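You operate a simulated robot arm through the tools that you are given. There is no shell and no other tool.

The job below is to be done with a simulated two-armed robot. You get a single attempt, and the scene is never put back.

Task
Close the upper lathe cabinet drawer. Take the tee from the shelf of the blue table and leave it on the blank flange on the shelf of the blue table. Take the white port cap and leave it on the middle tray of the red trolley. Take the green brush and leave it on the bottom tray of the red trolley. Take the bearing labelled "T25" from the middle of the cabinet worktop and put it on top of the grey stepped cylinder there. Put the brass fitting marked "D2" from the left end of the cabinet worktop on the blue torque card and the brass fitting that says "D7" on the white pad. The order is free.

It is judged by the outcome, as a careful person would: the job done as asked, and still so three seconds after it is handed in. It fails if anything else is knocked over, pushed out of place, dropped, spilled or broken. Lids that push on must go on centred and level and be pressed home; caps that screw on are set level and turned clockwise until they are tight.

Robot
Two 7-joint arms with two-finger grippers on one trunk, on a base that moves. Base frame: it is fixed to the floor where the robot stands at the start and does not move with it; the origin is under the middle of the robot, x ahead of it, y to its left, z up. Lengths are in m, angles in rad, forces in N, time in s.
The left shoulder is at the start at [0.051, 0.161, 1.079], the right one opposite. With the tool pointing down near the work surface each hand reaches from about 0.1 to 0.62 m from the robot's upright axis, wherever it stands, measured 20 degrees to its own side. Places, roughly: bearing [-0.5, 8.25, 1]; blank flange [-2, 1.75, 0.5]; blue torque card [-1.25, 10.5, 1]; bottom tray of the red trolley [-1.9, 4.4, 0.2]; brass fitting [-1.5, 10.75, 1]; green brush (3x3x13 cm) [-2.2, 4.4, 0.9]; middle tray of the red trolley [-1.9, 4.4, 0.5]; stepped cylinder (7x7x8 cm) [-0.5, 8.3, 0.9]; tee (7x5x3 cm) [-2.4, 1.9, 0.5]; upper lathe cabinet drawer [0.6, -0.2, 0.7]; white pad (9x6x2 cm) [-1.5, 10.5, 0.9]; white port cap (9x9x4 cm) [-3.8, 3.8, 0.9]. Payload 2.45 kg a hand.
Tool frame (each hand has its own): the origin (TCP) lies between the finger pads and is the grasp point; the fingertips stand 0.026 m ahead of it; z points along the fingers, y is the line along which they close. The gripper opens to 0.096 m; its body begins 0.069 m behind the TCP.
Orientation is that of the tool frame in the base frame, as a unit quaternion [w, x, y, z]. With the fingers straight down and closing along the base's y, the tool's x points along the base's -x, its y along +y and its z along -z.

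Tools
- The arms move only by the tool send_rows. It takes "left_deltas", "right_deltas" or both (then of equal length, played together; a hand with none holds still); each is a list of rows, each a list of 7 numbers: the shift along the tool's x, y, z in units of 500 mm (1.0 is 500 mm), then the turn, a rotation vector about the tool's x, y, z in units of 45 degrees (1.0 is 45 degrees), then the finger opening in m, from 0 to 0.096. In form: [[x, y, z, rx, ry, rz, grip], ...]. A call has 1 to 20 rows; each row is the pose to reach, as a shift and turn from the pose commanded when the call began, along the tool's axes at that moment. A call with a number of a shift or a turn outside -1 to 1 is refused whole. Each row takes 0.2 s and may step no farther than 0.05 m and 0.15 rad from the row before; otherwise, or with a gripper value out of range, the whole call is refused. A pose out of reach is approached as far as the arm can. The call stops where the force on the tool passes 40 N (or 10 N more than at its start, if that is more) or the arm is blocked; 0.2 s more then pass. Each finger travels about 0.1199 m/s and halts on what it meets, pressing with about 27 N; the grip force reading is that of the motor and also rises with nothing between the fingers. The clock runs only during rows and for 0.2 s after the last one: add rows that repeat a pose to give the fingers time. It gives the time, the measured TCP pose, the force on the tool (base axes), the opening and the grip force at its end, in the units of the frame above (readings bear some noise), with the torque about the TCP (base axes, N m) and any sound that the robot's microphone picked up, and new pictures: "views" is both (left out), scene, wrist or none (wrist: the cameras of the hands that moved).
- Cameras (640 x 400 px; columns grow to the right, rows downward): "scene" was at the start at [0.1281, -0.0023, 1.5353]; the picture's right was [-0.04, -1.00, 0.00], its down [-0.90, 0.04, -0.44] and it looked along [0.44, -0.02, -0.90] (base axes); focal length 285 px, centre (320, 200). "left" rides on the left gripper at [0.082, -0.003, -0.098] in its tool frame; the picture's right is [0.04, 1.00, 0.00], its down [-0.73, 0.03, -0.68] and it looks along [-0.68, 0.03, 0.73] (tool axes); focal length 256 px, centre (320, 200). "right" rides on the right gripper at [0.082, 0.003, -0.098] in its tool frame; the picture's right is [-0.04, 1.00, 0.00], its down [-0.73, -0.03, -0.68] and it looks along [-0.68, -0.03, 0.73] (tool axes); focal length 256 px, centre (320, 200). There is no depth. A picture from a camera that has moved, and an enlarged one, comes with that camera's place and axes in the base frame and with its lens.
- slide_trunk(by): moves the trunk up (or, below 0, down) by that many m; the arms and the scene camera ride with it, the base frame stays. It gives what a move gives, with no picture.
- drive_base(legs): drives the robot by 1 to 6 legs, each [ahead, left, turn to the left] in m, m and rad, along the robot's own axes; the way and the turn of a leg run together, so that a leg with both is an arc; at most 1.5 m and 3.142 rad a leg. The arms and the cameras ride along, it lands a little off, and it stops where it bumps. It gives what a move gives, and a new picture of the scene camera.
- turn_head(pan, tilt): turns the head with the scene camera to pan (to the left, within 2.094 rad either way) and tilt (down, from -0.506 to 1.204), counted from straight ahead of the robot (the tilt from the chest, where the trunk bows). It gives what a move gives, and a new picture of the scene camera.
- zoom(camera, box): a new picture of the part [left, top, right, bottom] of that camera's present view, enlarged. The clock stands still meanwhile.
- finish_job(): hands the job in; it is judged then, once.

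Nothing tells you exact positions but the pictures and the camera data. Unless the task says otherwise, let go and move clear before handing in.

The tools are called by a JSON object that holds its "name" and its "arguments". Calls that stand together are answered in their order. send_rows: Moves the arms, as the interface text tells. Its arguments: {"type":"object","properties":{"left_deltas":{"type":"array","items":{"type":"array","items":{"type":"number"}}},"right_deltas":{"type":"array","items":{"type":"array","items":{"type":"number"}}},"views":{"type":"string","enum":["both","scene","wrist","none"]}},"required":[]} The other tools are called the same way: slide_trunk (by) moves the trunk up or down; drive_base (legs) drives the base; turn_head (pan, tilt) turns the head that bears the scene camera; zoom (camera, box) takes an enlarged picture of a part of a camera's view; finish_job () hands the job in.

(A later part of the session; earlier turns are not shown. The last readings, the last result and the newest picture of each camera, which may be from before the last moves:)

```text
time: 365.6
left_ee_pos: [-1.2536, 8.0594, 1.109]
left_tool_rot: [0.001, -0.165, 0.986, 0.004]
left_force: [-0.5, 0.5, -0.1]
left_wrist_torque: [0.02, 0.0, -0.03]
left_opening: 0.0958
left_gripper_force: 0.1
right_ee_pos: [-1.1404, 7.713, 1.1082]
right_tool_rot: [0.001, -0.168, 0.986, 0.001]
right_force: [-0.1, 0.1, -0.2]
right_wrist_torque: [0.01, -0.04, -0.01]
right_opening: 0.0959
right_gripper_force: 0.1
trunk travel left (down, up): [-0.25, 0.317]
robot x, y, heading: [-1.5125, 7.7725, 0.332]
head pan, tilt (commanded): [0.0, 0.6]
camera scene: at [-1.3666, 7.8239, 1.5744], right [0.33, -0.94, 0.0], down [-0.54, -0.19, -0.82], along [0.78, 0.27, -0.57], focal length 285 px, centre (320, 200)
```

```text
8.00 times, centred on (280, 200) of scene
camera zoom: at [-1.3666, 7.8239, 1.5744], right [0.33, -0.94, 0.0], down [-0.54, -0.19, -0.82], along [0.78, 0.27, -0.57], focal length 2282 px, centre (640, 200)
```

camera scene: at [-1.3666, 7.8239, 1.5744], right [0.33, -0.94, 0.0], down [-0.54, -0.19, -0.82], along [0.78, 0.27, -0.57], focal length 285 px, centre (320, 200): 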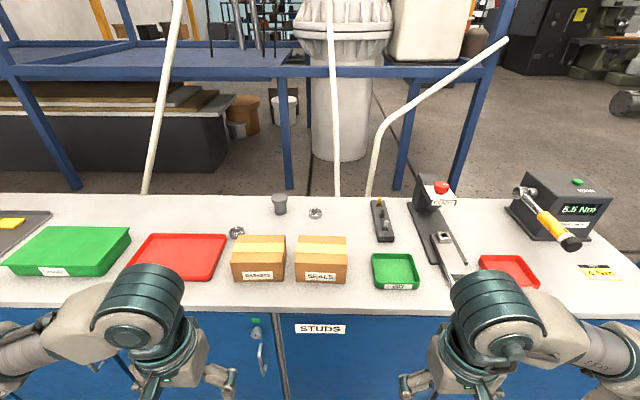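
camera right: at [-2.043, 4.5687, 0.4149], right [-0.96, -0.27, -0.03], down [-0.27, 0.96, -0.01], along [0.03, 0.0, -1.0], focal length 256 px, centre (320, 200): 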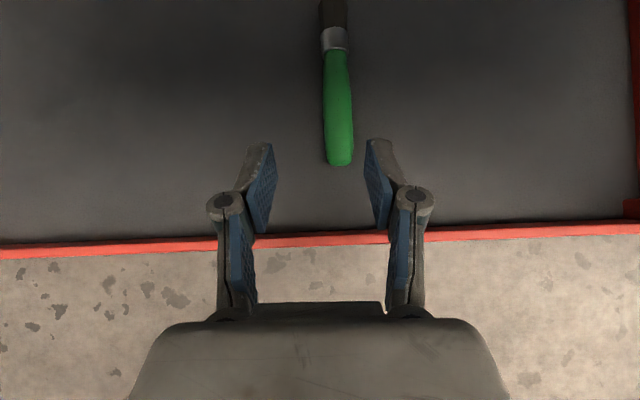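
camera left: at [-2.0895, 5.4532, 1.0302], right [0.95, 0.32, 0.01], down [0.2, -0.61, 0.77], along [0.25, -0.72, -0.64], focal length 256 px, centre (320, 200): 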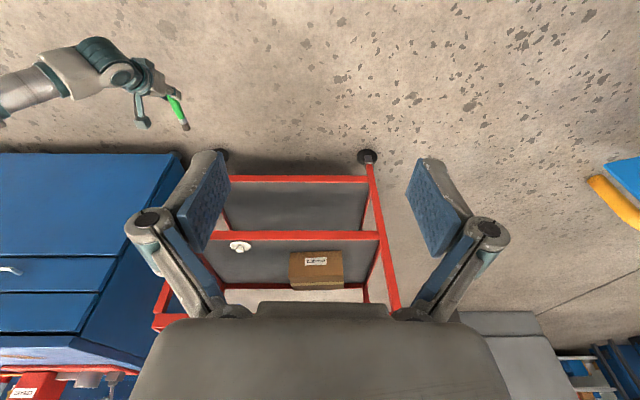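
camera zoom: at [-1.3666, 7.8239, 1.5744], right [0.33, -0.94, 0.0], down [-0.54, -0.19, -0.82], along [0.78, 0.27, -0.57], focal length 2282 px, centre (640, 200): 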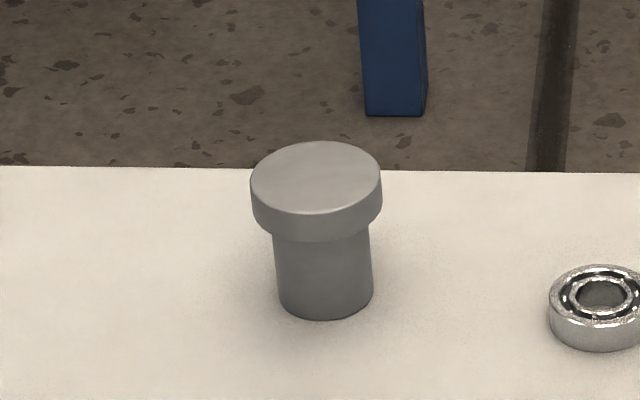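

There are two bearings near the grey stepped cylinder; I need to read their labels. I'll move closer and look.

{"name": "drive_base", "arguments": {"legs": [[0.25, 0.05, 0]]}}

{"name": "turn_head", "arguments": {"pan": 0.0, "tilt": 0.8}}

{"name": "zoom", "arguments": {"camera": "scene", "box": [200, 100, 360, 220]}}

{"name": "zoom", "arguments": {"camera": "right", "box": [0, 0, 640, 400]}}

{"name": "zoom", "arguments": {"camera": "left", "box": [0, 0, 640, 400]}}

```text
time: 367.4
left_ee_pos: [-1.0332, 8.1858, 1.1107]
left_tool_rot: [0.001, -0.165, 0.986, 0.003]
left_force: [-0.1, -0.2, -0.1]
left_wrist_torque: [0.0, 0.02, 0.01]
left_opening: 0.0962
left_gripper_force: 0.0
right_ee_pos: [-0.92, 7.8424, 1.1069]
right_tool_rot: [0.0, -0.167, 0.986, 0.002]
right_force: [0.1, 0.7, 0.1]
right_wrist_torque: [0.0, 0.02, 0.0]
right_opening: 0.0961
right_gripper_force: 0.0
trunk travel left (down, up): [-0.25, 0.317]
robot x, y, heading: [-1.2912, 7.9013, 0.333]
head pan, tilt (commanded): [0.0, 0.6]
camera scene: at [-1.1475, 7.9516, 1.5745], right [0.33, -0.94, 0.0], down [-0.54, -0.19, -0.82], along [0.78, 0.27, -0.57], focal length 285 px, centre (320, 200)
```

scene: 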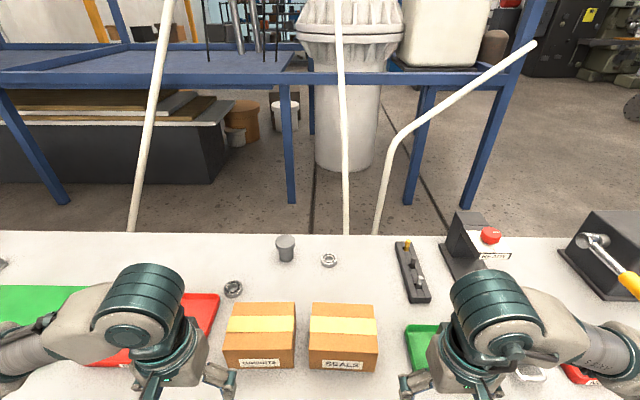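

```text
time: 368.1
left_ee_pos: [-1.037, 8.1869, 1.1117]
left_tool_rot: [0.003, -0.165, 0.986, 0.003]
left_force: [-0.9, 0.1, -0.1]
left_wrist_torque: [-0.01, 0.0, -0.05]
left_opening: 0.096
left_gripper_force: 0.0
right_ee_pos: [-0.9247, 7.8412, 1.1085]
right_tool_rot: [0.002, -0.167, 0.986, 0.001]
right_force: [0.4, 1.3, -0.2]
right_wrist_torque: [0.03, 0.01, 0.01]
right_opening: 0.096
right_gripper_force: 0.0
trunk travel left (down, up): [-0.25, 0.317]
robot x, y, heading: [-1.2914, 7.9061, 0.336]
head pan, tilt (commanded): [0.0, 0.799]
camera scene: at [-1.1546, 7.951, 1.5575], right [0.33, -0.94, 0.0], down [-0.68, -0.24, -0.69], along [0.66, 0.23, -0.72], focal length 285 px, centre (320, 200)
```

scene: 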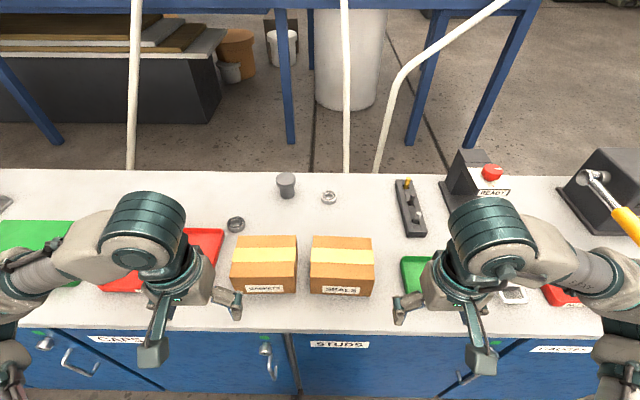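

```text
3.33 times, centred on (280, 160) of scene
camera zoom: at [-1.1546, 7.951, 1.5575], right [0.33, -0.94, 0.0], down [-0.68, -0.24, -0.69], along [0.66, 0.23, -0.72], focal length 951 px, centre (453, 333)
```

zoom: 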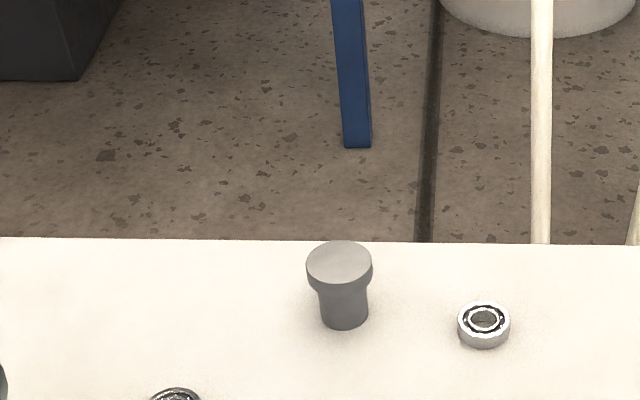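

```text
1.00 times, centred on (320, 200) of right (not enlarged: the box is as wide or as high as the picture)
camera zoom: at [-1.0027, 7.8184, 1.2066], right [-0.29, 0.96, 0.0], down [0.7, 0.21, 0.68], along [0.65, 0.2, -0.73], focal length 256 px, centre (320, 200)
```

zoom: 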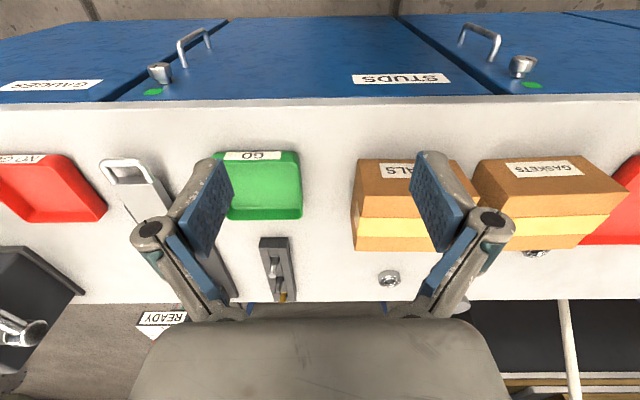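

```text
1.00 times, centred on (320, 200) of left (not enlarged: the box is as wide or as high as the picture)
camera zoom: at [-1.1145, 8.1568, 1.2101], right [-0.36, 0.93, 0.01], down [0.68, 0.26, 0.68], along [0.64, 0.25, -0.73], focal length 256 px, centre (320, 200)
```

zoom: 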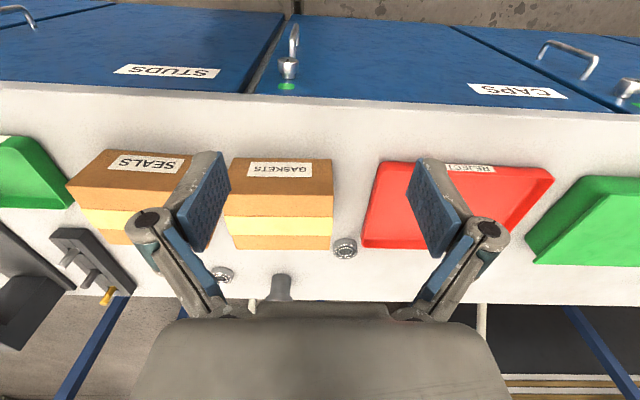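

{"name": "zoom", "arguments": {"camera": "right", "box": [365, 260, 415, 300]}}

{"name": "zoom", "arguments": {"camera": "left", "box": [320, 230, 370, 270]}}

{"name": "zoom", "arguments": {"camera": "left", "box": [200, 260, 250, 300]}}

{"name": "zoom", "arguments": {"camera": "scene", "box": [310, 180, 350, 212]}}

{"name": "zoom", "arguments": {"camera": "scene", "box": [215, 208, 255, 240]}}

```text
10.00 times, centred on (390, 280) of right
camera zoom: at [-1.0027, 7.8184, 1.2066], right [-0.29, 0.96, 0.0], down [0.7, 0.21, 0.68], along [0.65, 0.2, -0.73], focal length 2560 px, centre (-380, -600)
```

zoom: 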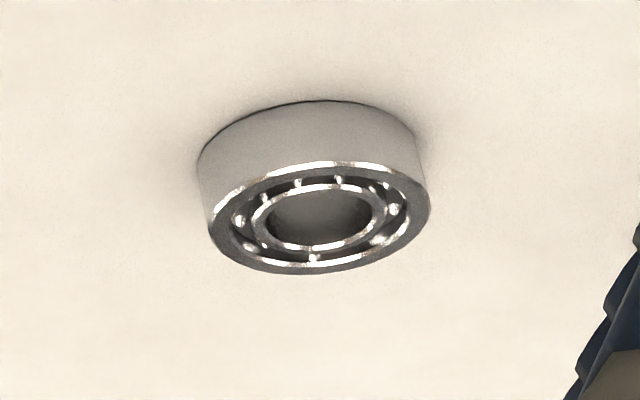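

```text
10.00 times, centred on (345, 250) of left
camera zoom: at [-1.1145, 8.1568, 1.2101], right [-0.36, 0.93, 0.01], down [0.68, 0.26, 0.68], along [0.64, 0.25, -0.73], focal length 2560 px, centre (70, -300)
```

zoom: 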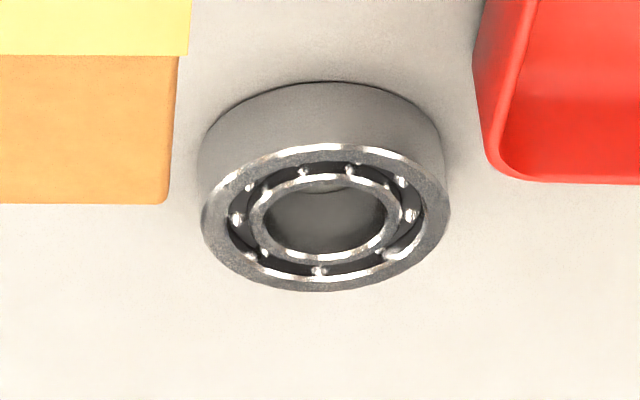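

```text
10.00 times, centred on (225, 280) of left
camera zoom: at [-1.1145, 8.1568, 1.2101], right [-0.36, 0.93, 0.01], down [0.68, 0.26, 0.68], along [0.64, 0.25, -0.73], focal length 2560 px, centre (1270, -600)
```

zoom: 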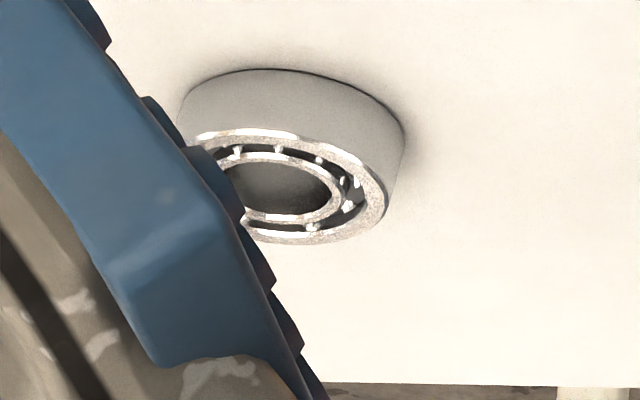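

```text
12.50 times, centred on (330, 196) of scene
camera zoom: at [-1.1546, 7.951, 1.5575], right [0.33, -0.94, 0.0], down [-0.68, -0.24, -0.69], along [0.66, 0.23, -0.72], focal length 3566 px, centre (195, 250)
```

zoom: 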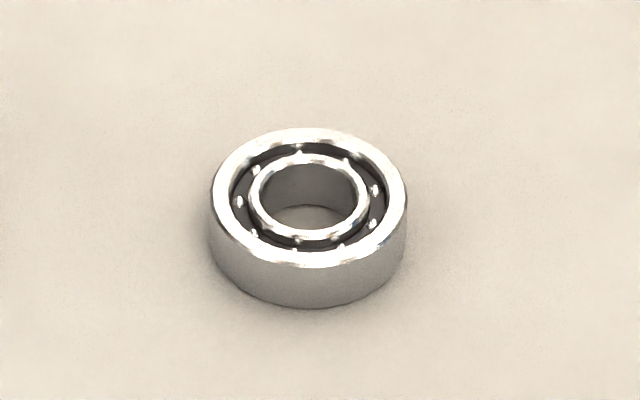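

```text
12.50 times, centred on (235, 224) of scene
camera zoom: at [-1.1546, 7.951, 1.5575], right [0.33, -0.94, 0.0], down [-0.68, -0.24, -0.69], along [0.66, 0.23, -0.72], focal length 3566 px, centre (1382, -100)
```

zoom: 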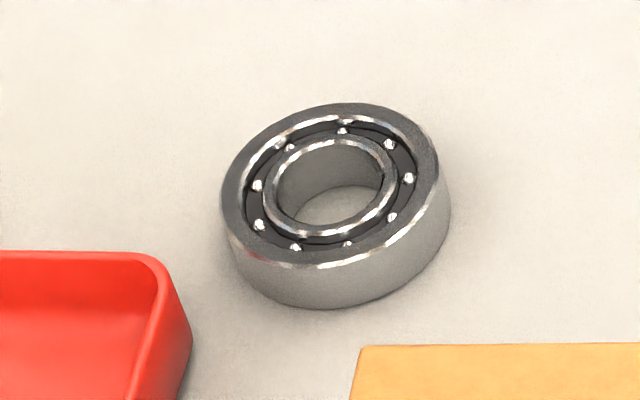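

Neither label faces this way, but the right-hand bearing at about (-0.52,8.14) fits the given place for T25; I'll check its label once it is lifted. I'll shift left a little, move in and lower the trunk for reach.

{"name": "drive_base", "arguments": {"legs": [[0.03, 0.13, 0]]}}

{"name": "slide_trunk", "arguments": {"by": -0.12}}

```text
time: 369.4
left_ee_pos: [-1.0348, 8.2749, 1.1169]
left_tool_rot: [0.0, -0.162, 0.987, 0.021]
left_force: [1.4, -2.1, 0.8]
left_wrist_torque: [0.19, 0.1, -0.07]
left_opening: 0.096
left_gripper_force: 0.1
right_ee_pos: [-0.9206, 7.9304, 1.1013]
right_tool_rot: [-0.002, -0.166, 0.986, 0.017]
right_force: [1.8, -2.9, -0.4]
right_wrist_torque: [0.17, 0.1, -0.02]
right_opening: 0.0959
right_gripper_force: 0.0
trunk travel left (down, up): [-0.25, 0.317]
robot x, y, heading: [-1.3018, 8.0267, 0.336]
head pan, tilt (commanded): [0.0, 0.799]
camera scene: at [-1.1457, 8.0197, 1.5561], right [0.33, -0.94, -0.04], down [-0.69, -0.21, -0.69], along [0.65, 0.25, -0.72], focal length 285 px, centre (320, 200)
```

scene: 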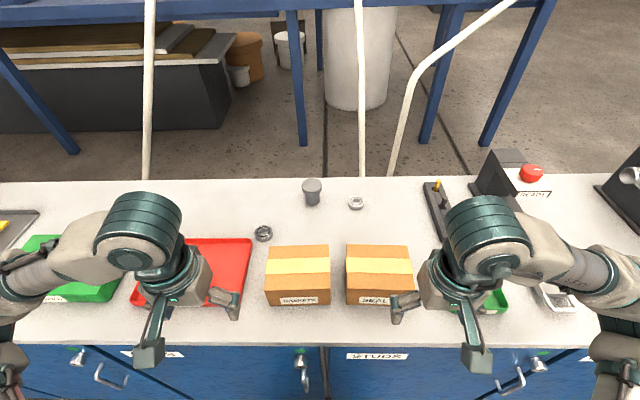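

```text
time: 370.9
left_ee_pos: [-1.0439, 8.2851, 0.9976]
left_tool_rot: [0.005, -0.16, 0.987, 0.013]
left_force: [0.2, -1.1, 0.8]
left_wrist_torque: [0.1, 0.02, -0.04]
left_opening: 0.096
left_gripper_force: 0.0
right_ee_pos: [-0.9311, 7.9403, 0.9873]
right_tool_rot: [0.002, -0.163, 0.987, 0.009]
right_force: [-0.3, -1.2, 0.2]
right_wrist_torque: [0.06, 0.03, -0.01]
right_opening: 0.0962
right_gripper_force: 0.0
trunk travel left (down, up): [-0.13, 0.437]
robot x, y, heading: [-1.2997, 8.02, 0.334]
head pan, tilt (commanded): [0.0, 0.799]
```

{"name": "send_rows", "arguments": {"right_deltas": [[-0.08, 0.012, -0.05, 0, -0.084, 0, 0.08], [-0.16, 0.024, -0.1, 0, -0.169, 0, 0.075], [-0.24, 0.036, -0.14, 0, -0.253, 0, 0.075], [-0.32, 0.048, -0.18, 0, -0.338, 0, 0.075], [-0.4, 0.06, -0.2, 0, -0.422, 0, 0.075]], "views": "none"}}

{"name": "send_rows", "arguments": {"right_deltas": [[-0.0733, 0.012, 0.04, 0, -0.106, 0, 0.075], [-0.1465, 0.024, 0.1, 0, -0.211, 0, 0.075], [-0.22, 0.036, 0.17, 0, -0.317, 0, 0.075], [-0.293, 0.048, 0.2427, 0, -0.422, 0, 0.075], [-0.293, 0.048, 0.2427, 0, -0.422, 0, 0.075]], "views": "both"}}

```text
time: 372.1
left_ee_pos: [-1.0575, 8.3288, 0.9886]
left_tool_rot: [0.005, -0.164, 0.986, -0.005]
left_force: [-0.6, 1.0, 0.8]
left_wrist_torque: [-0.05, 0.04, 0.01]
left_opening: 0.0962
left_gripper_force: 0.0
right_ee_pos: [-0.7671, 8.079, 1.093]
right_tool_rot: [0.167, -0.166, 0.972, 0.019]
right_force: [-0.3, 0.8, 0.3]
right_wrist_torque: [-0.1, -0.03, -0.03]
right_opening: 0.0751
right_gripper_force: 0.1
trunk travel left (down, up): [-0.13, 0.437]
robot x, y, heading: [-1.3004, 8.0331, 0.333]
head pan, tilt (commanded): [0.0, 0.799]
```

```text
refused: row 3 steps farther than a row can; nothing moved
```

{"name": "send_rows", "arguments": {"right_deltas": [[-0.0552, -0.0084, 0.0498, 0, -0.084, 0, 0.075], [-0.1104, -0.0168, 0.0996, 0, -0.169, 0, 0.075], [-0.1656, -0.0252, 0.1494, 0, -0.253, 0, 0.075], [-0.2208, -0.0336, 0.1992, 0, -0.338, 0, 0.075], [-0.276, -0.042, 0.249, 0, -0.422, 0, 0.075], [-0.276, -0.042, 0.249, 0, -0.422, 0, 0.075]], "views": "both"}}

```text
time: 373.7
left_ee_pos: [-1.0591, 8.3152, 0.9921]
left_tool_rot: [0.009, -0.162, 0.987, -0.001]
left_force: [-0.3, 1.1, 0.5]
left_wrist_torque: [-0.07, -0.02, -0.04]
left_opening: 0.096
left_gripper_force: 0.1
right_ee_pos: [-0.5984, 8.0995, 1.0268]
right_tool_rot: [0.328, -0.157, 0.93, 0.048]
right_force: [-0.4, 1.0, -0.5]
right_wrist_torque: [-0.06, -0.01, -0.06]
right_opening: 0.0753
right_gripper_force: 0.1
trunk travel left (down, up): [-0.13, 0.437]
robot x, y, heading: [-1.3052, 8.0181, 0.334]
head pan, tilt (commanded): [0.0, 0.799]
stopped in row 6 (right hand): the arm was blocked; the commanded pose is now the measured one
camera scene: at [-1.0565, 8.1061, 1.424], right [0.33, -0.94, 0.0], down [-0.68, -0.24, -0.69], along [0.66, 0.23, -0.72], focal length 285 px, centre (320, 200)
camera right: at [-0.7179, 8.0628, 1.0521], right [-0.3, 0.95, 0.01], down [0.14, 0.03, 0.99], along [0.94, 0.29, -0.15], focal length 256 px, centre (320, 200)
```

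scene: 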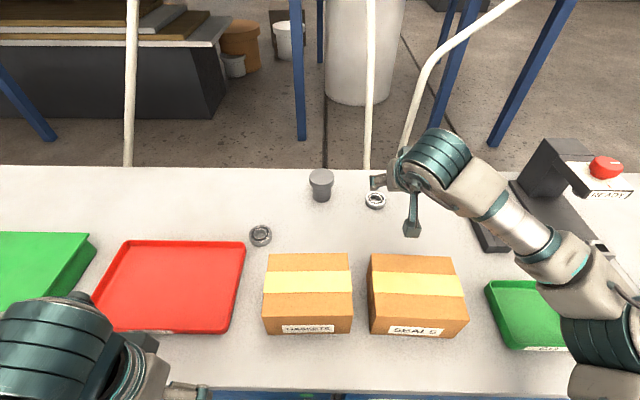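
right: 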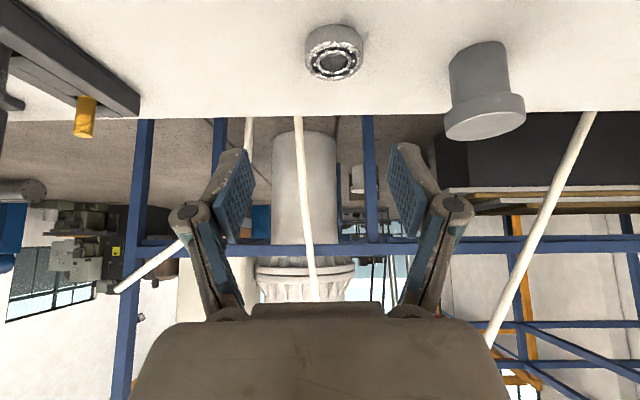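

{"name": "zoom", "arguments": {"camera": "scene", "box": [380, 110, 640, 320]}}

```text
1.90 times, centred on (510, 215) of scene
camera zoom: at [-1.0565, 8.1061, 1.424], right [0.33, -0.94, 0.0], down [-0.68, -0.24, -0.69], along [0.66, 0.23, -0.72], focal length 543 px, centre (-42, 171)
```

zoom: 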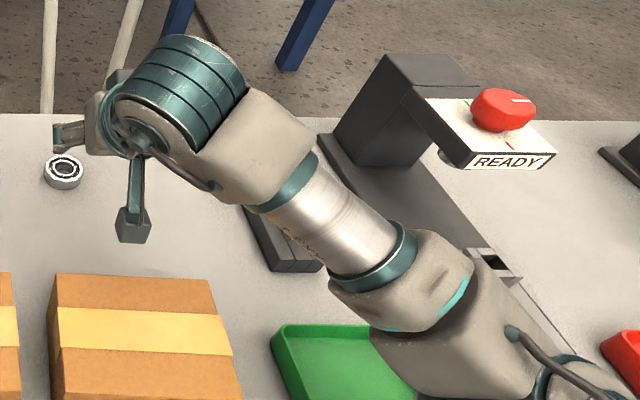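

{"name": "send_rows", "arguments": {"right_deltas": [[0, 0, 0, 0, 0, 0, 0.075], [0, 0, 0, 0, 0, 0, 0.075], [0, 0, 0, 0, 0, 0, 0.075]], "views": "none"}}

```text
time: 374.5
left_ee_pos: [-1.0583, 8.3126, 0.9926]
left_tool_rot: [0.008, -0.16, 0.987, 0.0]
left_force: [0.4, 0.0, -0.1]
left_wrist_torque: [-0.05, -0.01, 0.01]
left_opening: 0.0961
left_gripper_force: 0.1
right_ee_pos: [-0.5956, 8.0964, 1.0257]
right_tool_rot: [0.327, -0.157, 0.93, 0.05]
right_force: [-0.2, 0.9, 0.4]
right_wrist_torque: [-0.04, -0.03, -0.03]
right_opening: 0.0748
right_gripper_force: 0.1
trunk travel left (down, up): [-0.13, 0.437]
robot x, y, heading: [-1.3017, 8.0181, 0.333]
head pan, tilt (commanded): [0.0, 0.799]
```

{"name": "send_rows", "arguments": {"right_deltas": [[-0.0148, 0.0112, 0.0677, 0, 0, 0, 0.08], [-0.0296, 0.0224, 0.1353, 0, 0, 0, 0.08], [-0.0444, 0.0336, 0.203, 0, 0, 0, 0.08], [-0.0444, 0.0336, 0.203, 0, 0, 0, 0.08]], "views": "both"}}

```text
time: 375.5
left_ee_pos: [-1.0608, 8.3234, 0.991]
left_tool_rot: [0.008, -0.162, 0.987, -0.005]
left_force: [0.4, 1.6, 0.2]
left_wrist_torque: [-0.09, -0.03, 0.02]
left_opening: 0.0958
left_gripper_force: 0.0
right_ee_pos: [-0.5292, 8.1489, 0.9607]
right_tool_rot: [0.328, -0.159, 0.93, 0.046]
right_force: [-0.5, 1.3, 0.9]
right_wrist_torque: [-0.11, -0.06, -0.1]
right_opening: 0.08
right_gripper_force: 0.1
trunk travel left (down, up): [-0.13, 0.437]
robot x, y, heading: [-1.3025, 8.0206, 0.335]
head pan, tilt (commanded): [0.0, 0.799]
camera scene: at [-1.0642, 8.1299, 1.4237], right [0.33, -0.94, 0.02], down [-0.68, -0.25, -0.69], along [0.66, 0.22, -0.72], focal length 285 px, centre (320, 200)
camera right: at [-0.6485, 8.1121, 0.9867], right [-0.3, 0.95, 0.01], down [0.14, 0.04, 0.99], along [0.94, 0.29, -0.15], focal length 256 px, centre (320, 200)
```

scene: 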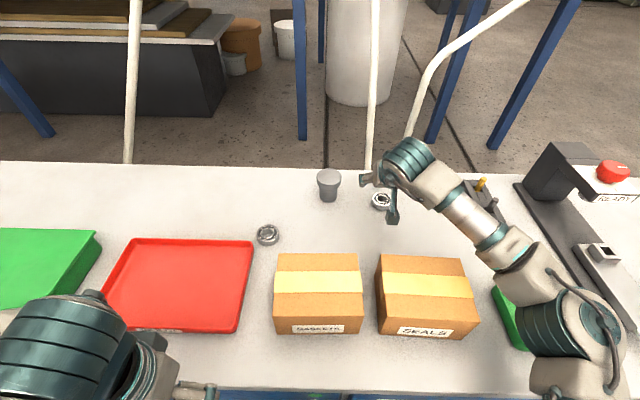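
right: 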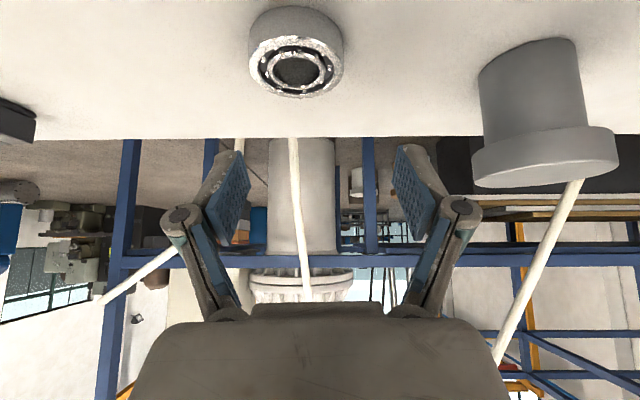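

{"name": "send_rows", "arguments": {"right_deltas": [[-0.0094, -0.027, 0.0075, 0, 0, 0, 0.08], [-0.0094, -0.027, 0.0075, 0, 0, 0, 0.08], [-0.0094, -0.027, 0.0075, 0, 0, 0, 0.08], [-0.0094, -0.027, 0.0075, 0, 0, 0, 0.08]], "views": "wrist"}}

```text
time: 376.5
left_ee_pos: [-1.0553, 8.3052, 0.9938]
left_tool_rot: [0.007, -0.16, 0.987, 0.002]
left_force: [-0.5, -0.4, -0.7]
left_wrist_torque: [0.02, -0.01, -0.02]
left_opening: 0.0963
left_gripper_force: 0.0
right_ee_pos: [-0.5096, 8.1192, 0.9584]
right_tool_rot: [0.326, -0.155, 0.931, 0.053]
right_force: [-0.4, -0.1, 0.3]
right_wrist_torque: [0.01, 0.01, -0.01]
right_opening: 0.0801
right_gripper_force: 0.2
trunk travel left (down, up): [-0.13, 0.437]
robot x, y, heading: [-1.3033, 8.0162, 0.337]
head pan, tilt (commanded): [0.0, 0.799]
camera right: at [-0.6307, 8.0822, 0.9843], right [-0.29, 0.96, 0.02], down [0.15, 0.02, 0.99], along [0.94, 0.29, -0.15], focal length 256 px, centre (320, 200)
```

right: 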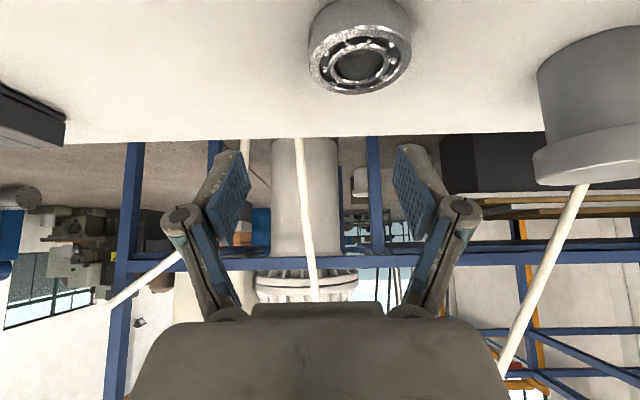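

The body is swaying a little after each move; I'll hold still to let it settle, then correct.

{"name": "send_rows", "arguments": {"right_deltas": [[0, 0, 0, 0, 0, 0, 0.08], [0, 0, 0, 0, 0, 0, 0.08], [0, 0, 0, 0, 0, 0, 0.08], [0, 0, 0, 0, 0, 0, 0.08], [0, 0, 0, 0, 0, 0, 0.08], [0, 0, 0, 0, 0, 0, 0.08], [0, 0, 0, 0, 0, 0, 0.08], [0, 0, 0, 0, 0, 0, 0.08], [0, 0, 0, 0, 0, 0, 0.08], [0, 0, 0, 0, 0, 0, 0.08]], "views": "none"}}

{"name": "send_rows", "arguments": {"right_deltas": [[0, 0, 0, 0, 0, 0, 0.08], [0, 0, 0, 0, 0, 0, 0.08], [0, 0, 0, 0, 0, 0, 0.08], [0, 0, 0, 0, 0, 0, 0.08], [0, 0, 0, 0, 0, 0, 0.08], [0, 0, 0, 0, 0, 0, 0.08], [0, 0, 0, 0, 0, 0, 0.08], [0, 0, 0, 0, 0, 0, 0.08], [0, 0, 0, 0, 0, 0, 0.08], [0, 0, 0, 0, 0, 0, 0.08]], "views": "wrist"}}

```text
time: 378.7
left_ee_pos: [-1.0572, 8.3121, 0.992]
left_tool_rot: [0.008, -0.162, 0.987, 0.0]
left_force: [-0.4, 0.6, 1.2]
left_wrist_torque: [-0.05, 0.0, -0.01]
left_opening: 0.0959
left_gripper_force: 0.1
right_ee_pos: [-0.514, 8.1288, 0.9595]
right_tool_rot: [0.327, -0.156, 0.931, 0.05]
right_force: [0.0, 0.3, -0.6]
right_wrist_torque: [-0.08, -0.02, -0.05]
right_opening: 0.0801
right_gripper_force: 0.1
trunk travel left (down, up): [-0.13, 0.437]
robot x, y, heading: [-1.3042, 8.0207, 0.332]
head pan, tilt (commanded): [0.0, 0.799]
```

```text
time: 380.9
left_ee_pos: [-1.0542, 8.3012, 0.9938]
left_tool_rot: [0.008, -0.16, 0.987, 0.004]
left_force: [-0.1, -0.7, -0.1]
left_wrist_torque: [0.05, 0.03, 0.02]
left_opening: 0.096
left_gripper_force: 0.0
right_ee_pos: [-0.5087, 8.116, 0.957]
right_tool_rot: [0.326, -0.155, 0.931, 0.054]
right_force: [-0.4, 0.4, 0.4]
right_wrist_torque: [0.02, -0.02, -0.01]
right_opening: 0.0799
right_gripper_force: 0.1
trunk travel left (down, up): [-0.13, 0.437]
robot x, y, heading: [-1.2989, 8.0173, 0.333]
head pan, tilt (commanded): [0.0, 0.799]
camera right: at [-0.6298, 8.0791, 0.9838], right [-0.29, 0.96, 0.02], down [0.15, 0.02, 0.99], along [0.94, 0.29, -0.15], focal length 256 px, centre (320, 200)
```

right: 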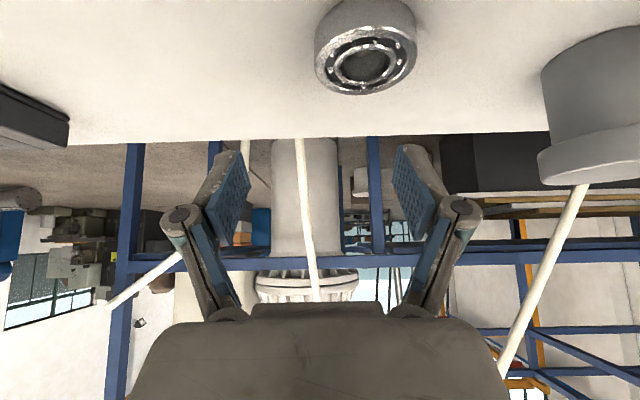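

{"name": "send_rows", "arguments": {"right_deltas": [[0, 0, 0, 0, 0, 0, 0.08], [0, 0, 0, 0, 0, 0, 0.08], [0, 0, 0, 0, 0, 0, 0.08], [0, 0, 0, 0, 0, 0, 0.08], [0, 0, 0, 0, 0, 0, 0.08], [0, 0, 0, 0, 0, 0, 0.08], [0, 0, 0, 0, 0, 0, 0.08], [0, 0, 0, 0, 0, 0, 0.08], [0, 0, 0, 0, 0, 0, 0.08], [0, 0, 0, 0, 0, 0, 0.08], [0, 0, 0, 0, 0, 0, 0.08], [0, 0, 0, 0, 0, 0, 0.08], [0, 0, 0, 0, 0, 0, 0.08], [0, 0, 0, 0, 0, 0, 0.08], [0, 0, 0, 0, 0, 0, 0.08], [0, 0, 0, 0, 0, 0, 0.08], [0, 0, 0, 0, 0, 0, 0.08], [0, 0, 0, 0, 0, 0, 0.08]], "views": "none"}}

{"name": "send_rows", "arguments": {"right_deltas": [[0, 0, 0, 0, 0, 0, 0.08], [0, 0, 0, 0, 0, 0, 0.08], [0, 0, 0, 0, 0, 0, 0.08]], "views": "none"}}

{"name": "send_rows", "arguments": {"right_deltas": [[0, 0, 0, 0, 0, 0, 0.08], [0, 0, 0, 0, 0, 0, 0.08], [0, 0, 0, 0, 0, 0, 0.08]], "views": "wrist"}}

```text
time: 384.7
left_ee_pos: [-1.0546, 8.3059, 0.9938]
left_tool_rot: [0.008, -0.161, 0.987, 0.003]
left_force: [0.0, 0.3, -0.2]
left_wrist_torque: [0.01, 0.02, 0.04]
left_opening: 0.0957
left_gripper_force: 0.2
right_ee_pos: [-0.5107, 8.12, 0.9583]
right_tool_rot: [0.325, -0.155, 0.931, 0.052]
right_force: [0.1, 0.3, -0.4]
right_wrist_torque: [0.02, 0.01, 0.01]
right_opening: 0.0801
right_gripper_force: 0.0
trunk travel left (down, up): [-0.13, 0.437]
robot x, y, heading: [-1.304, 8.0194, 0.327]
head pan, tilt (commanded): [0.0, 0.799]
```

```text
time: 385.5
left_ee_pos: [-1.0541, 8.3057, 0.9938]
left_tool_rot: [0.007, -0.161, 0.987, 0.002]
left_force: [0.6, 0.1, 0.4]
left_wrist_torque: [0.0, -0.02, 0.02]
left_opening: 0.0962
left_gripper_force: 0.1
right_ee_pos: [-0.5106, 8.1194, 0.9588]
right_tool_rot: [0.326, -0.155, 0.931, 0.052]
right_force: [-0.3, -0.2, -0.3]
right_wrist_torque: [0.01, -0.04, -0.03]
right_opening: 0.08
right_gripper_force: 0.1
trunk travel left (down, up): [-0.13, 0.437]
robot x, y, heading: [-1.3045, 8.0176, 0.332]
head pan, tilt (commanded): [0.0, 0.799]
```

```text
time: 386.3
left_ee_pos: [-1.0544, 8.305, 0.9934]
left_tool_rot: [0.008, -0.16, 0.987, 0.003]
left_force: [-0.5, 0.3, -0.4]
left_wrist_torque: [-0.01, -0.01, 0.0]
left_opening: 0.0961
left_gripper_force: 0.1
right_ee_pos: [-0.5107, 8.1188, 0.9587]
right_tool_rot: [0.327, -0.156, 0.93, 0.053]
right_force: [-0.5, -0.3, 0.6]
right_wrist_torque: [-0.02, 0.02, 0.0]
right_opening: 0.08
right_gripper_force: 0.0
trunk travel left (down, up): [-0.13, 0.437]
robot x, y, heading: [-1.301, 8.0183, 0.329]
head pan, tilt (commanded): [0.0, 0.799]
camera right: at [-0.6312, 8.0829, 0.9844], right [-0.29, 0.96, 0.02], down [0.15, 0.02, 0.99], along [0.94, 0.29, -0.15], focal length 256 px, centre (320, 200)
```

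right: 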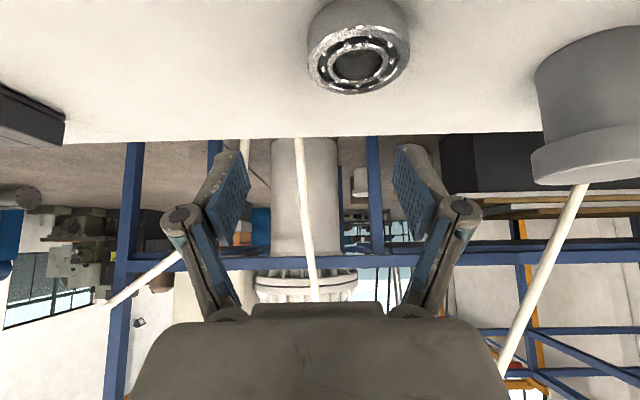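

{"name": "send_rows", "arguments": {"right_deltas": [[0, 0.018, 0, 0, 0, 0, 0.08], [0, 0.036, 0, 0, 0, 0, 0.08], [0, 0.036, 0, 0, 0, 0, 0.08], [0, 0.036, 0, 0, 0, 0, 0.08], [0, 0.036, 0, 0, 0, 0, 0.08], [0, 0.036, 0, 0, 0, 0, 0.08], [0, 0.036, 0, 0, 0, 0, 0.08], [0, 0.036, 0, 0, 0, 0, 0.08]], "views": "wrist"}}

```text
time: 388.1
left_ee_pos: [-1.055, 8.3045, 0.9946]
left_tool_rot: [0.008, -0.161, 0.987, 0.002]
left_force: [0.3, -1.1, 0.6]
left_wrist_torque: [-0.02, 0.0, 0.01]
left_opening: 0.0961
left_gripper_force: 0.1
right_ee_pos: [-0.5177, 8.1361, 0.9586]
right_tool_rot: [0.326, -0.156, 0.931, 0.052]
right_force: [1.2, 0.5, -0.1]
right_wrist_torque: [0.0, 0.02, -0.01]
right_opening: 0.0799
right_gripper_force: 0.1
trunk travel left (down, up): [-0.13, 0.437]
robot x, y, heading: [-1.2989, 8.0176, 0.332]
head pan, tilt (commanded): [0.0, 0.799]
camera right: at [-0.6374, 8.0999, 0.9844], right [-0.29, 0.96, 0.02], down [0.15, 0.02, 0.99], along [0.94, 0.29, -0.15], focal length 256 px, centre (320, 200)
```

right: 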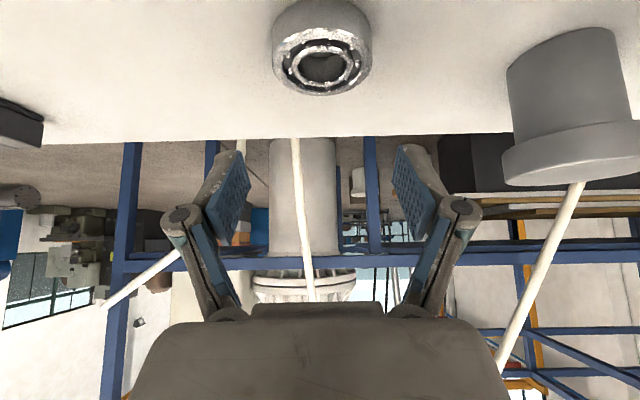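

{"name": "send_rows", "arguments": {"right_deltas": [[0.0187, 0, 0.0234, 0, 0, 0, 0.08], [0.0375, 0, 0.0467, 0, 0, 0, 0.08], [0.0475, 0, 0.0592, 0, 0, 0, 0.08], [0.0525, 0, 0.0654, 0, 0, 0, 0.08], [0.0525, 0, 0.0654, 0, 0, 0, 0.08], [0.0525, 0, 0.0654, 0, 0, 0, 0.08]], "views": "wrist"}}

```text
time: 389.5
left_ee_pos: [-1.0547, 8.3054, 0.9938]
left_tool_rot: [0.008, -0.161, 0.987, 0.003]
left_force: [0.8, -0.4, -0.3]
left_wrist_torque: [-0.01, 0.0, 0.01]
left_opening: 0.0959
left_gripper_force: 0.1
right_ee_pos: [-0.5175, 8.1366, 0.9157]
right_tool_rot: [0.326, -0.155, 0.931, 0.052]
right_force: [0.3, 0.6, 0.1]
right_wrist_torque: [0.02, 0.0, 0.02]
right_opening: 0.08
right_gripper_force: 0.2
trunk travel left (down, up): [-0.13, 0.437]
robot x, y, heading: [-1.3029, 8.0154, 0.33]
head pan, tilt (commanded): [0.0, 0.799]
camera right: at [-0.637, 8.0996, 0.9421], right [-0.29, 0.96, 0.02], down [0.15, 0.02, 0.99], along [0.94, 0.29, -0.15], focal length 256 px, centre (320, 200)
```

right: 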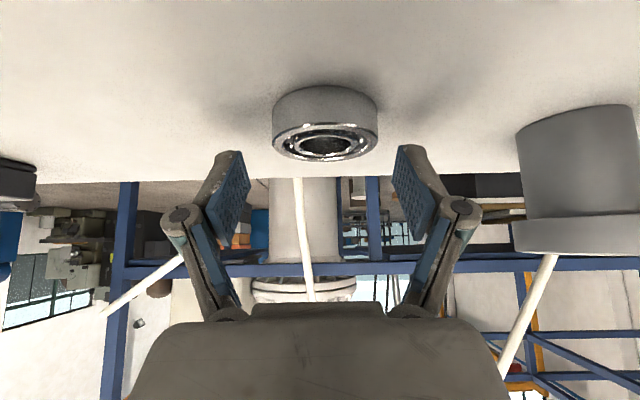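

{"name": "send_rows", "arguments": {"right_deltas": [[0.0115, 0.003, -0.0015, 0, 0, 0, 0.08], [0.0115, 0.003, -0.0015, 0, 0, 0, 0.07], [0.0115, 0.003, -0.0015, 0, 0, 0, 0.06], [0.0115, 0.003, -0.0015, 0, 0, 0, 0.05], [0.0115, 0.003, -0.0015, 0, 0, 0, 0.035], [0.0115, 0.003, -0.0015, 0, 0, 0, 0.03], [0.0115, 0.003, -0.0015, 0, 0, 0, 0.03]], "views": "wrist"}}

```text
time: 391.1
left_ee_pos: [-1.0557, 8.3046, 0.9939]
left_tool_rot: [0.008, -0.16, 0.987, 0.002]
left_force: [0.1, 0.2, 0.3]
left_wrist_torque: [0.0, 0.02, -0.01]
left_opening: 0.096
left_gripper_force: 0.0
right_ee_pos: [-0.5224, 8.1358, 0.9144]
right_tool_rot: [0.327, -0.156, 0.93, 0.053]
right_force: [-0.7, 0.5, 1.6]
right_wrist_torque: [0.08, 0.06, 0.04]
right_opening: 0.0506
right_gripper_force: 26.9
trunk travel left (down, up): [-0.13, 0.437]
robot x, y, heading: [-1.2966, 8.0153, 0.334]
head pan, tilt (commanded): [0.0, 0.799]
camera right: at [-0.6426, 8.0995, 0.9399], right [-0.29, 0.96, 0.02], down [0.15, 0.02, 0.99], along [0.94, 0.29, -0.15], focal length 256 px, centre (320, 200)
```

right: 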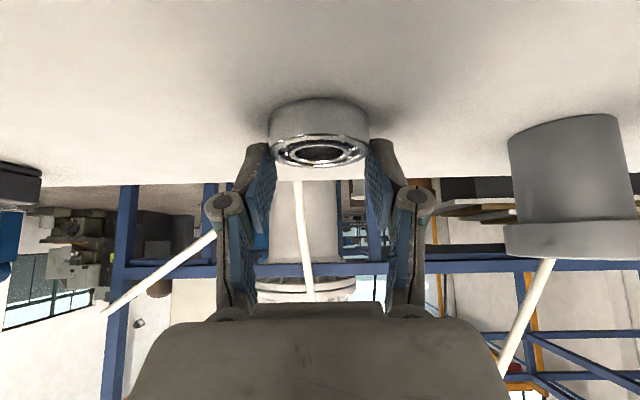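

{"name": "send_rows", "arguments": {"right_deltas": [[-0.0062, 0, -0.0078, 0, 0, 0, 0.03], [-0.0125, 0, -0.0156, 0, 0, 0, 0.03], [-0.025, 0, -0.0312, 0, 0, 0, 0.03], [-0.0437, 0, -0.0546, 0, 0, 0, 0.03], [-0.0687, 0, -0.0858, 0, 0, 0, 0.03], [-0.0937, 0, -0.117, 0, 0, 0, 0.03], [-0.125, 0, -0.156, 0, 0, 0, 0.03]], "views": "both"}}

```text
time: 392.7
left_ee_pos: [-1.0559, 8.3059, 0.9936]
left_tool_rot: [0.007, -0.16, 0.987, 0.002]
left_force: [0.2, -0.1, 0.2]
left_wrist_torque: [-0.01, -0.01, -0.03]
left_opening: 0.0962
left_gripper_force: 0.0
right_ee_pos: [-0.5237, 8.1373, 1.0143]
right_tool_rot: [0.328, -0.155, 0.931, 0.052]
right_force: [-0.2, -0.1, -1.7]
right_wrist_torque: [0.01, 0.01, 0.0]
right_opening: 0.0506
right_gripper_force: 26.7
trunk travel left (down, up): [-0.13, 0.437]
robot x, y, heading: [-1.2976, 8.0195, 0.33]
head pan, tilt (commanded): [0.0, 0.799]
camera scene: at [-1.0556, 8.1054, 1.4239], right [0.33, -0.94, 0.0], down [-0.68, -0.24, -0.69], along [0.66, 0.23, -0.72], focal length 285 px, centre (320, 200)
camera right: at [-0.6437, 8.1002, 1.0403], right [-0.29, 0.96, 0.02], down [0.15, 0.02, 0.99], along [0.94, 0.29, -0.15], focal length 256 px, centre (320, 200)
```

scene: 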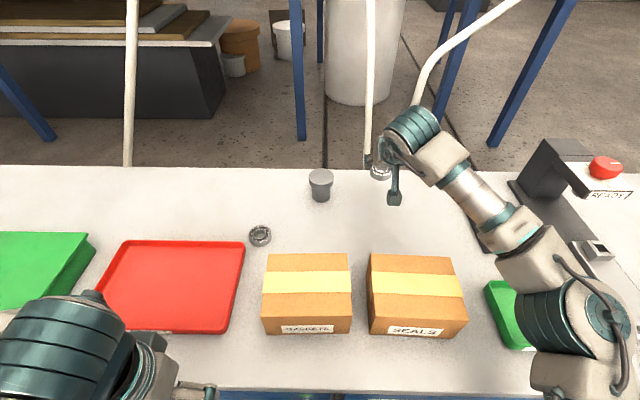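
right: 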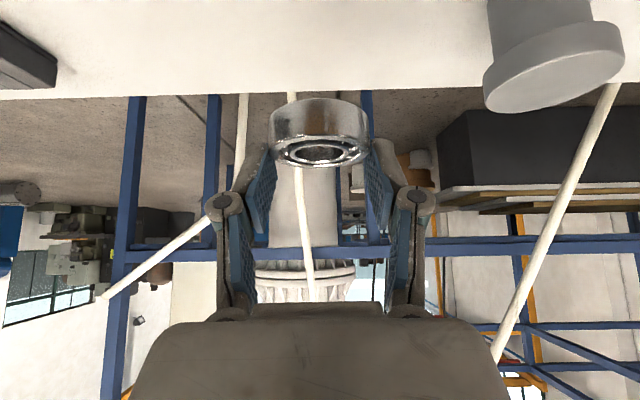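

{"name": "zoom", "arguments": {"camera": "right", "box": [250, 80, 390, 180]}}

{"name": "zoom", "arguments": {"camera": "scene", "box": [355, 140, 415, 190]}}

```text
4.00 times, centred on (320, 130) of right
camera zoom: at [-0.6437, 8.1002, 1.0403], right [-0.29, 0.96, 0.02], down [0.15, 0.02, 0.99], along [0.94, 0.29, -0.15], focal length 1024 px, centre (320, 480)
```

zoom: 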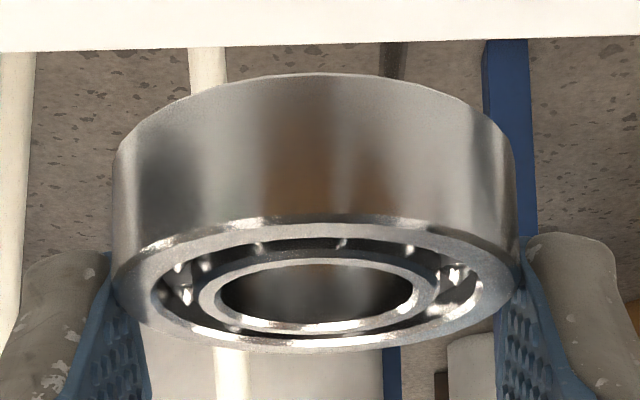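

```text
8.00 times, centred on (385, 165) of scene
camera zoom: at [-1.0556, 8.1054, 1.4239], right [0.33, -0.94, 0.0], down [-0.68, -0.24, -0.69], along [0.66, 0.23, -0.72], focal length 2282 px, centre (-200, 480)
```

zoom: 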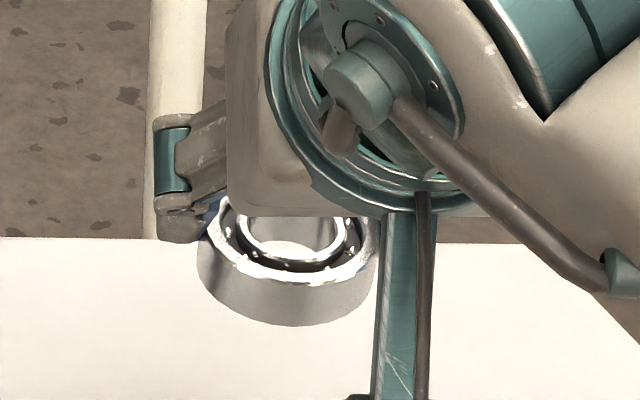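

No label on this side, so it must face away. I'll draw the bearing up and back and pitch the hand so its far side turns to my camera.

{"name": "send_rows", "arguments": {"right_deltas": [[0.0243, 0, -0.0929, 0, 0, 0, 0.03], [0.0486, 0, -0.1857, 0, 0, 0, 0.03], [0.0729, 0, -0.2786, 0, -0.15, 0, 0.03], [0.0971, 0, -0.3714, 0, -0.32, 0, 0.03], [0.1214, 0, -0.4643, 0, -0.49, 0, 0.03], [0.1457, 0, -0.5571, 0, -0.66, 0, 0.03], [0.17, 0, -0.65, 0, -0.83, 0, 0.03], [0.17, 0, -0.65, 0, -1.0, 0, 0.03]], "views": "scene"}}

```text
time: 394.5
left_ee_pos: [-1.0536, 8.3051, 0.9922]
left_tool_rot: [0.006, -0.16, 0.987, 0.002]
left_force: [-0.7, 0.2, 0.5]
left_wrist_torque: [0.0, 0.06, -0.02]
left_opening: 0.0959
left_gripper_force: 0.1
right_ee_pos: [-0.7781, 8.0492, 1.2139]
right_tool_rot: [0.658, -0.123, 0.735, 0.109]
right_force: [0.5, 0.0, -1.2]
right_wrist_torque: [-0.02, 0.03, -0.02]
right_opening: 0.0509
right_gripper_force: 27.2
trunk travel left (down, up): [-0.13, 0.437]
robot x, y, heading: [-1.2993, 8.0191, 0.33]
head pan, tilt (commanded): [0.0, 0.799]
camera scene: at [-1.0542, 8.1045, 1.4234], right [0.33, -0.94, 0.0], down [-0.68, -0.24, -0.69], along [0.65, 0.23, -0.72], focal length 285 px, centre (320, 200)
```

scene: 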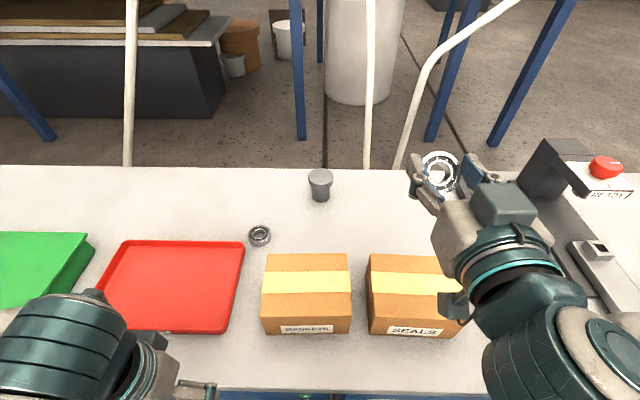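

{"name": "send_rows", "arguments": {"right_deltas": [[0, 0, 0, 0, -0.17, 0, 0.03], [0, 0, 0, 0, -0.34, 0, 0.03], [0, 0, 0, 0, -0.51, 0, 0.03], [0, 0, 0, 0, -0.68, 0, 0.03], [0, 0, 0, 0, -0.85, 0, 0.03], [0, 0, 0, 0, -1.0, 0, 0.03]], "views": "scene"}}

{"name": "zoom", "arguments": {"camera": "scene", "box": [390, 130, 510, 220]}}

```text
time: 395.9
left_ee_pos: [-1.0585, 8.3046, 0.9956]
left_tool_rot: [0.01, -0.161, 0.987, 0.002]
left_force: [-1.0, -1.6, 1.0]
left_wrist_torque: [0.03, -0.05, 0.0]
left_opening: 0.0957
left_gripper_force: 0.1
right_ee_pos: [-0.8567, 8.0554, 1.2321]
right_tool_rot: [0.871, -0.07, 0.466, 0.14]
right_force: [-0.4, -0.2, 0.2]
right_wrist_torque: [-0.01, 0.13, -0.01]
right_opening: 0.0506
right_gripper_force: 27.1
right hand out of reach, approached as far as the arm can: row 4, 5, 6
trunk travel left (down, up): [-0.13, 0.437]
robot x, y, heading: [-1.2959, 8.02, 0.334]
head pan, tilt (commanded): [0.0, 0.799]
camera scene: at [-1.0617, 8.1044, 1.4254], right [0.33, -0.94, 0.0], down [-0.68, -0.24, -0.7], along [0.66, 0.23, -0.72], focal length 285 px, centre (320, 200)
```

scene: 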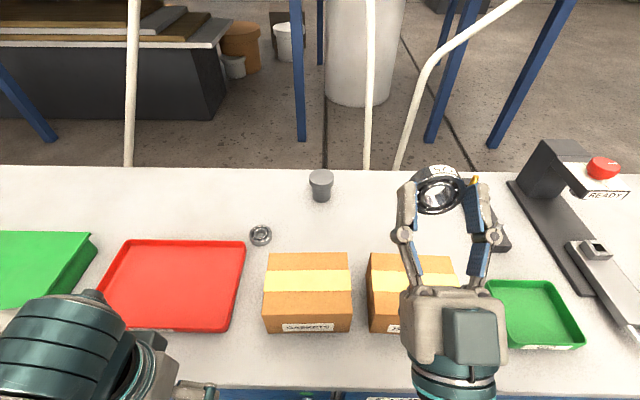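

```text
4.44 times, centred on (450, 175) of scene
camera zoom: at [-1.0617, 8.1044, 1.4254], right [0.33, -0.94, 0.0], down [-0.68, -0.24, -0.7], along [0.66, 0.23, -0.72], focal length 1268 px, centre (-258, 311)
```

zoom: 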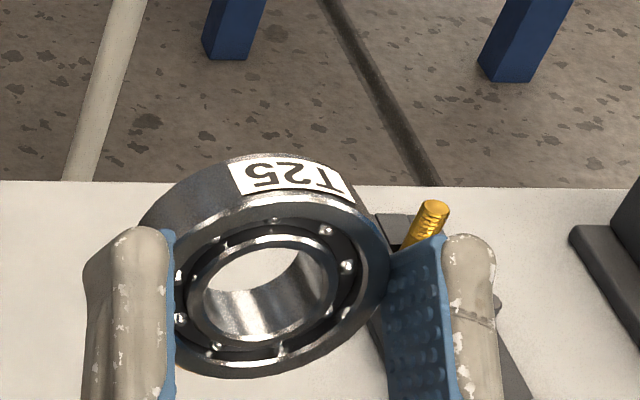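

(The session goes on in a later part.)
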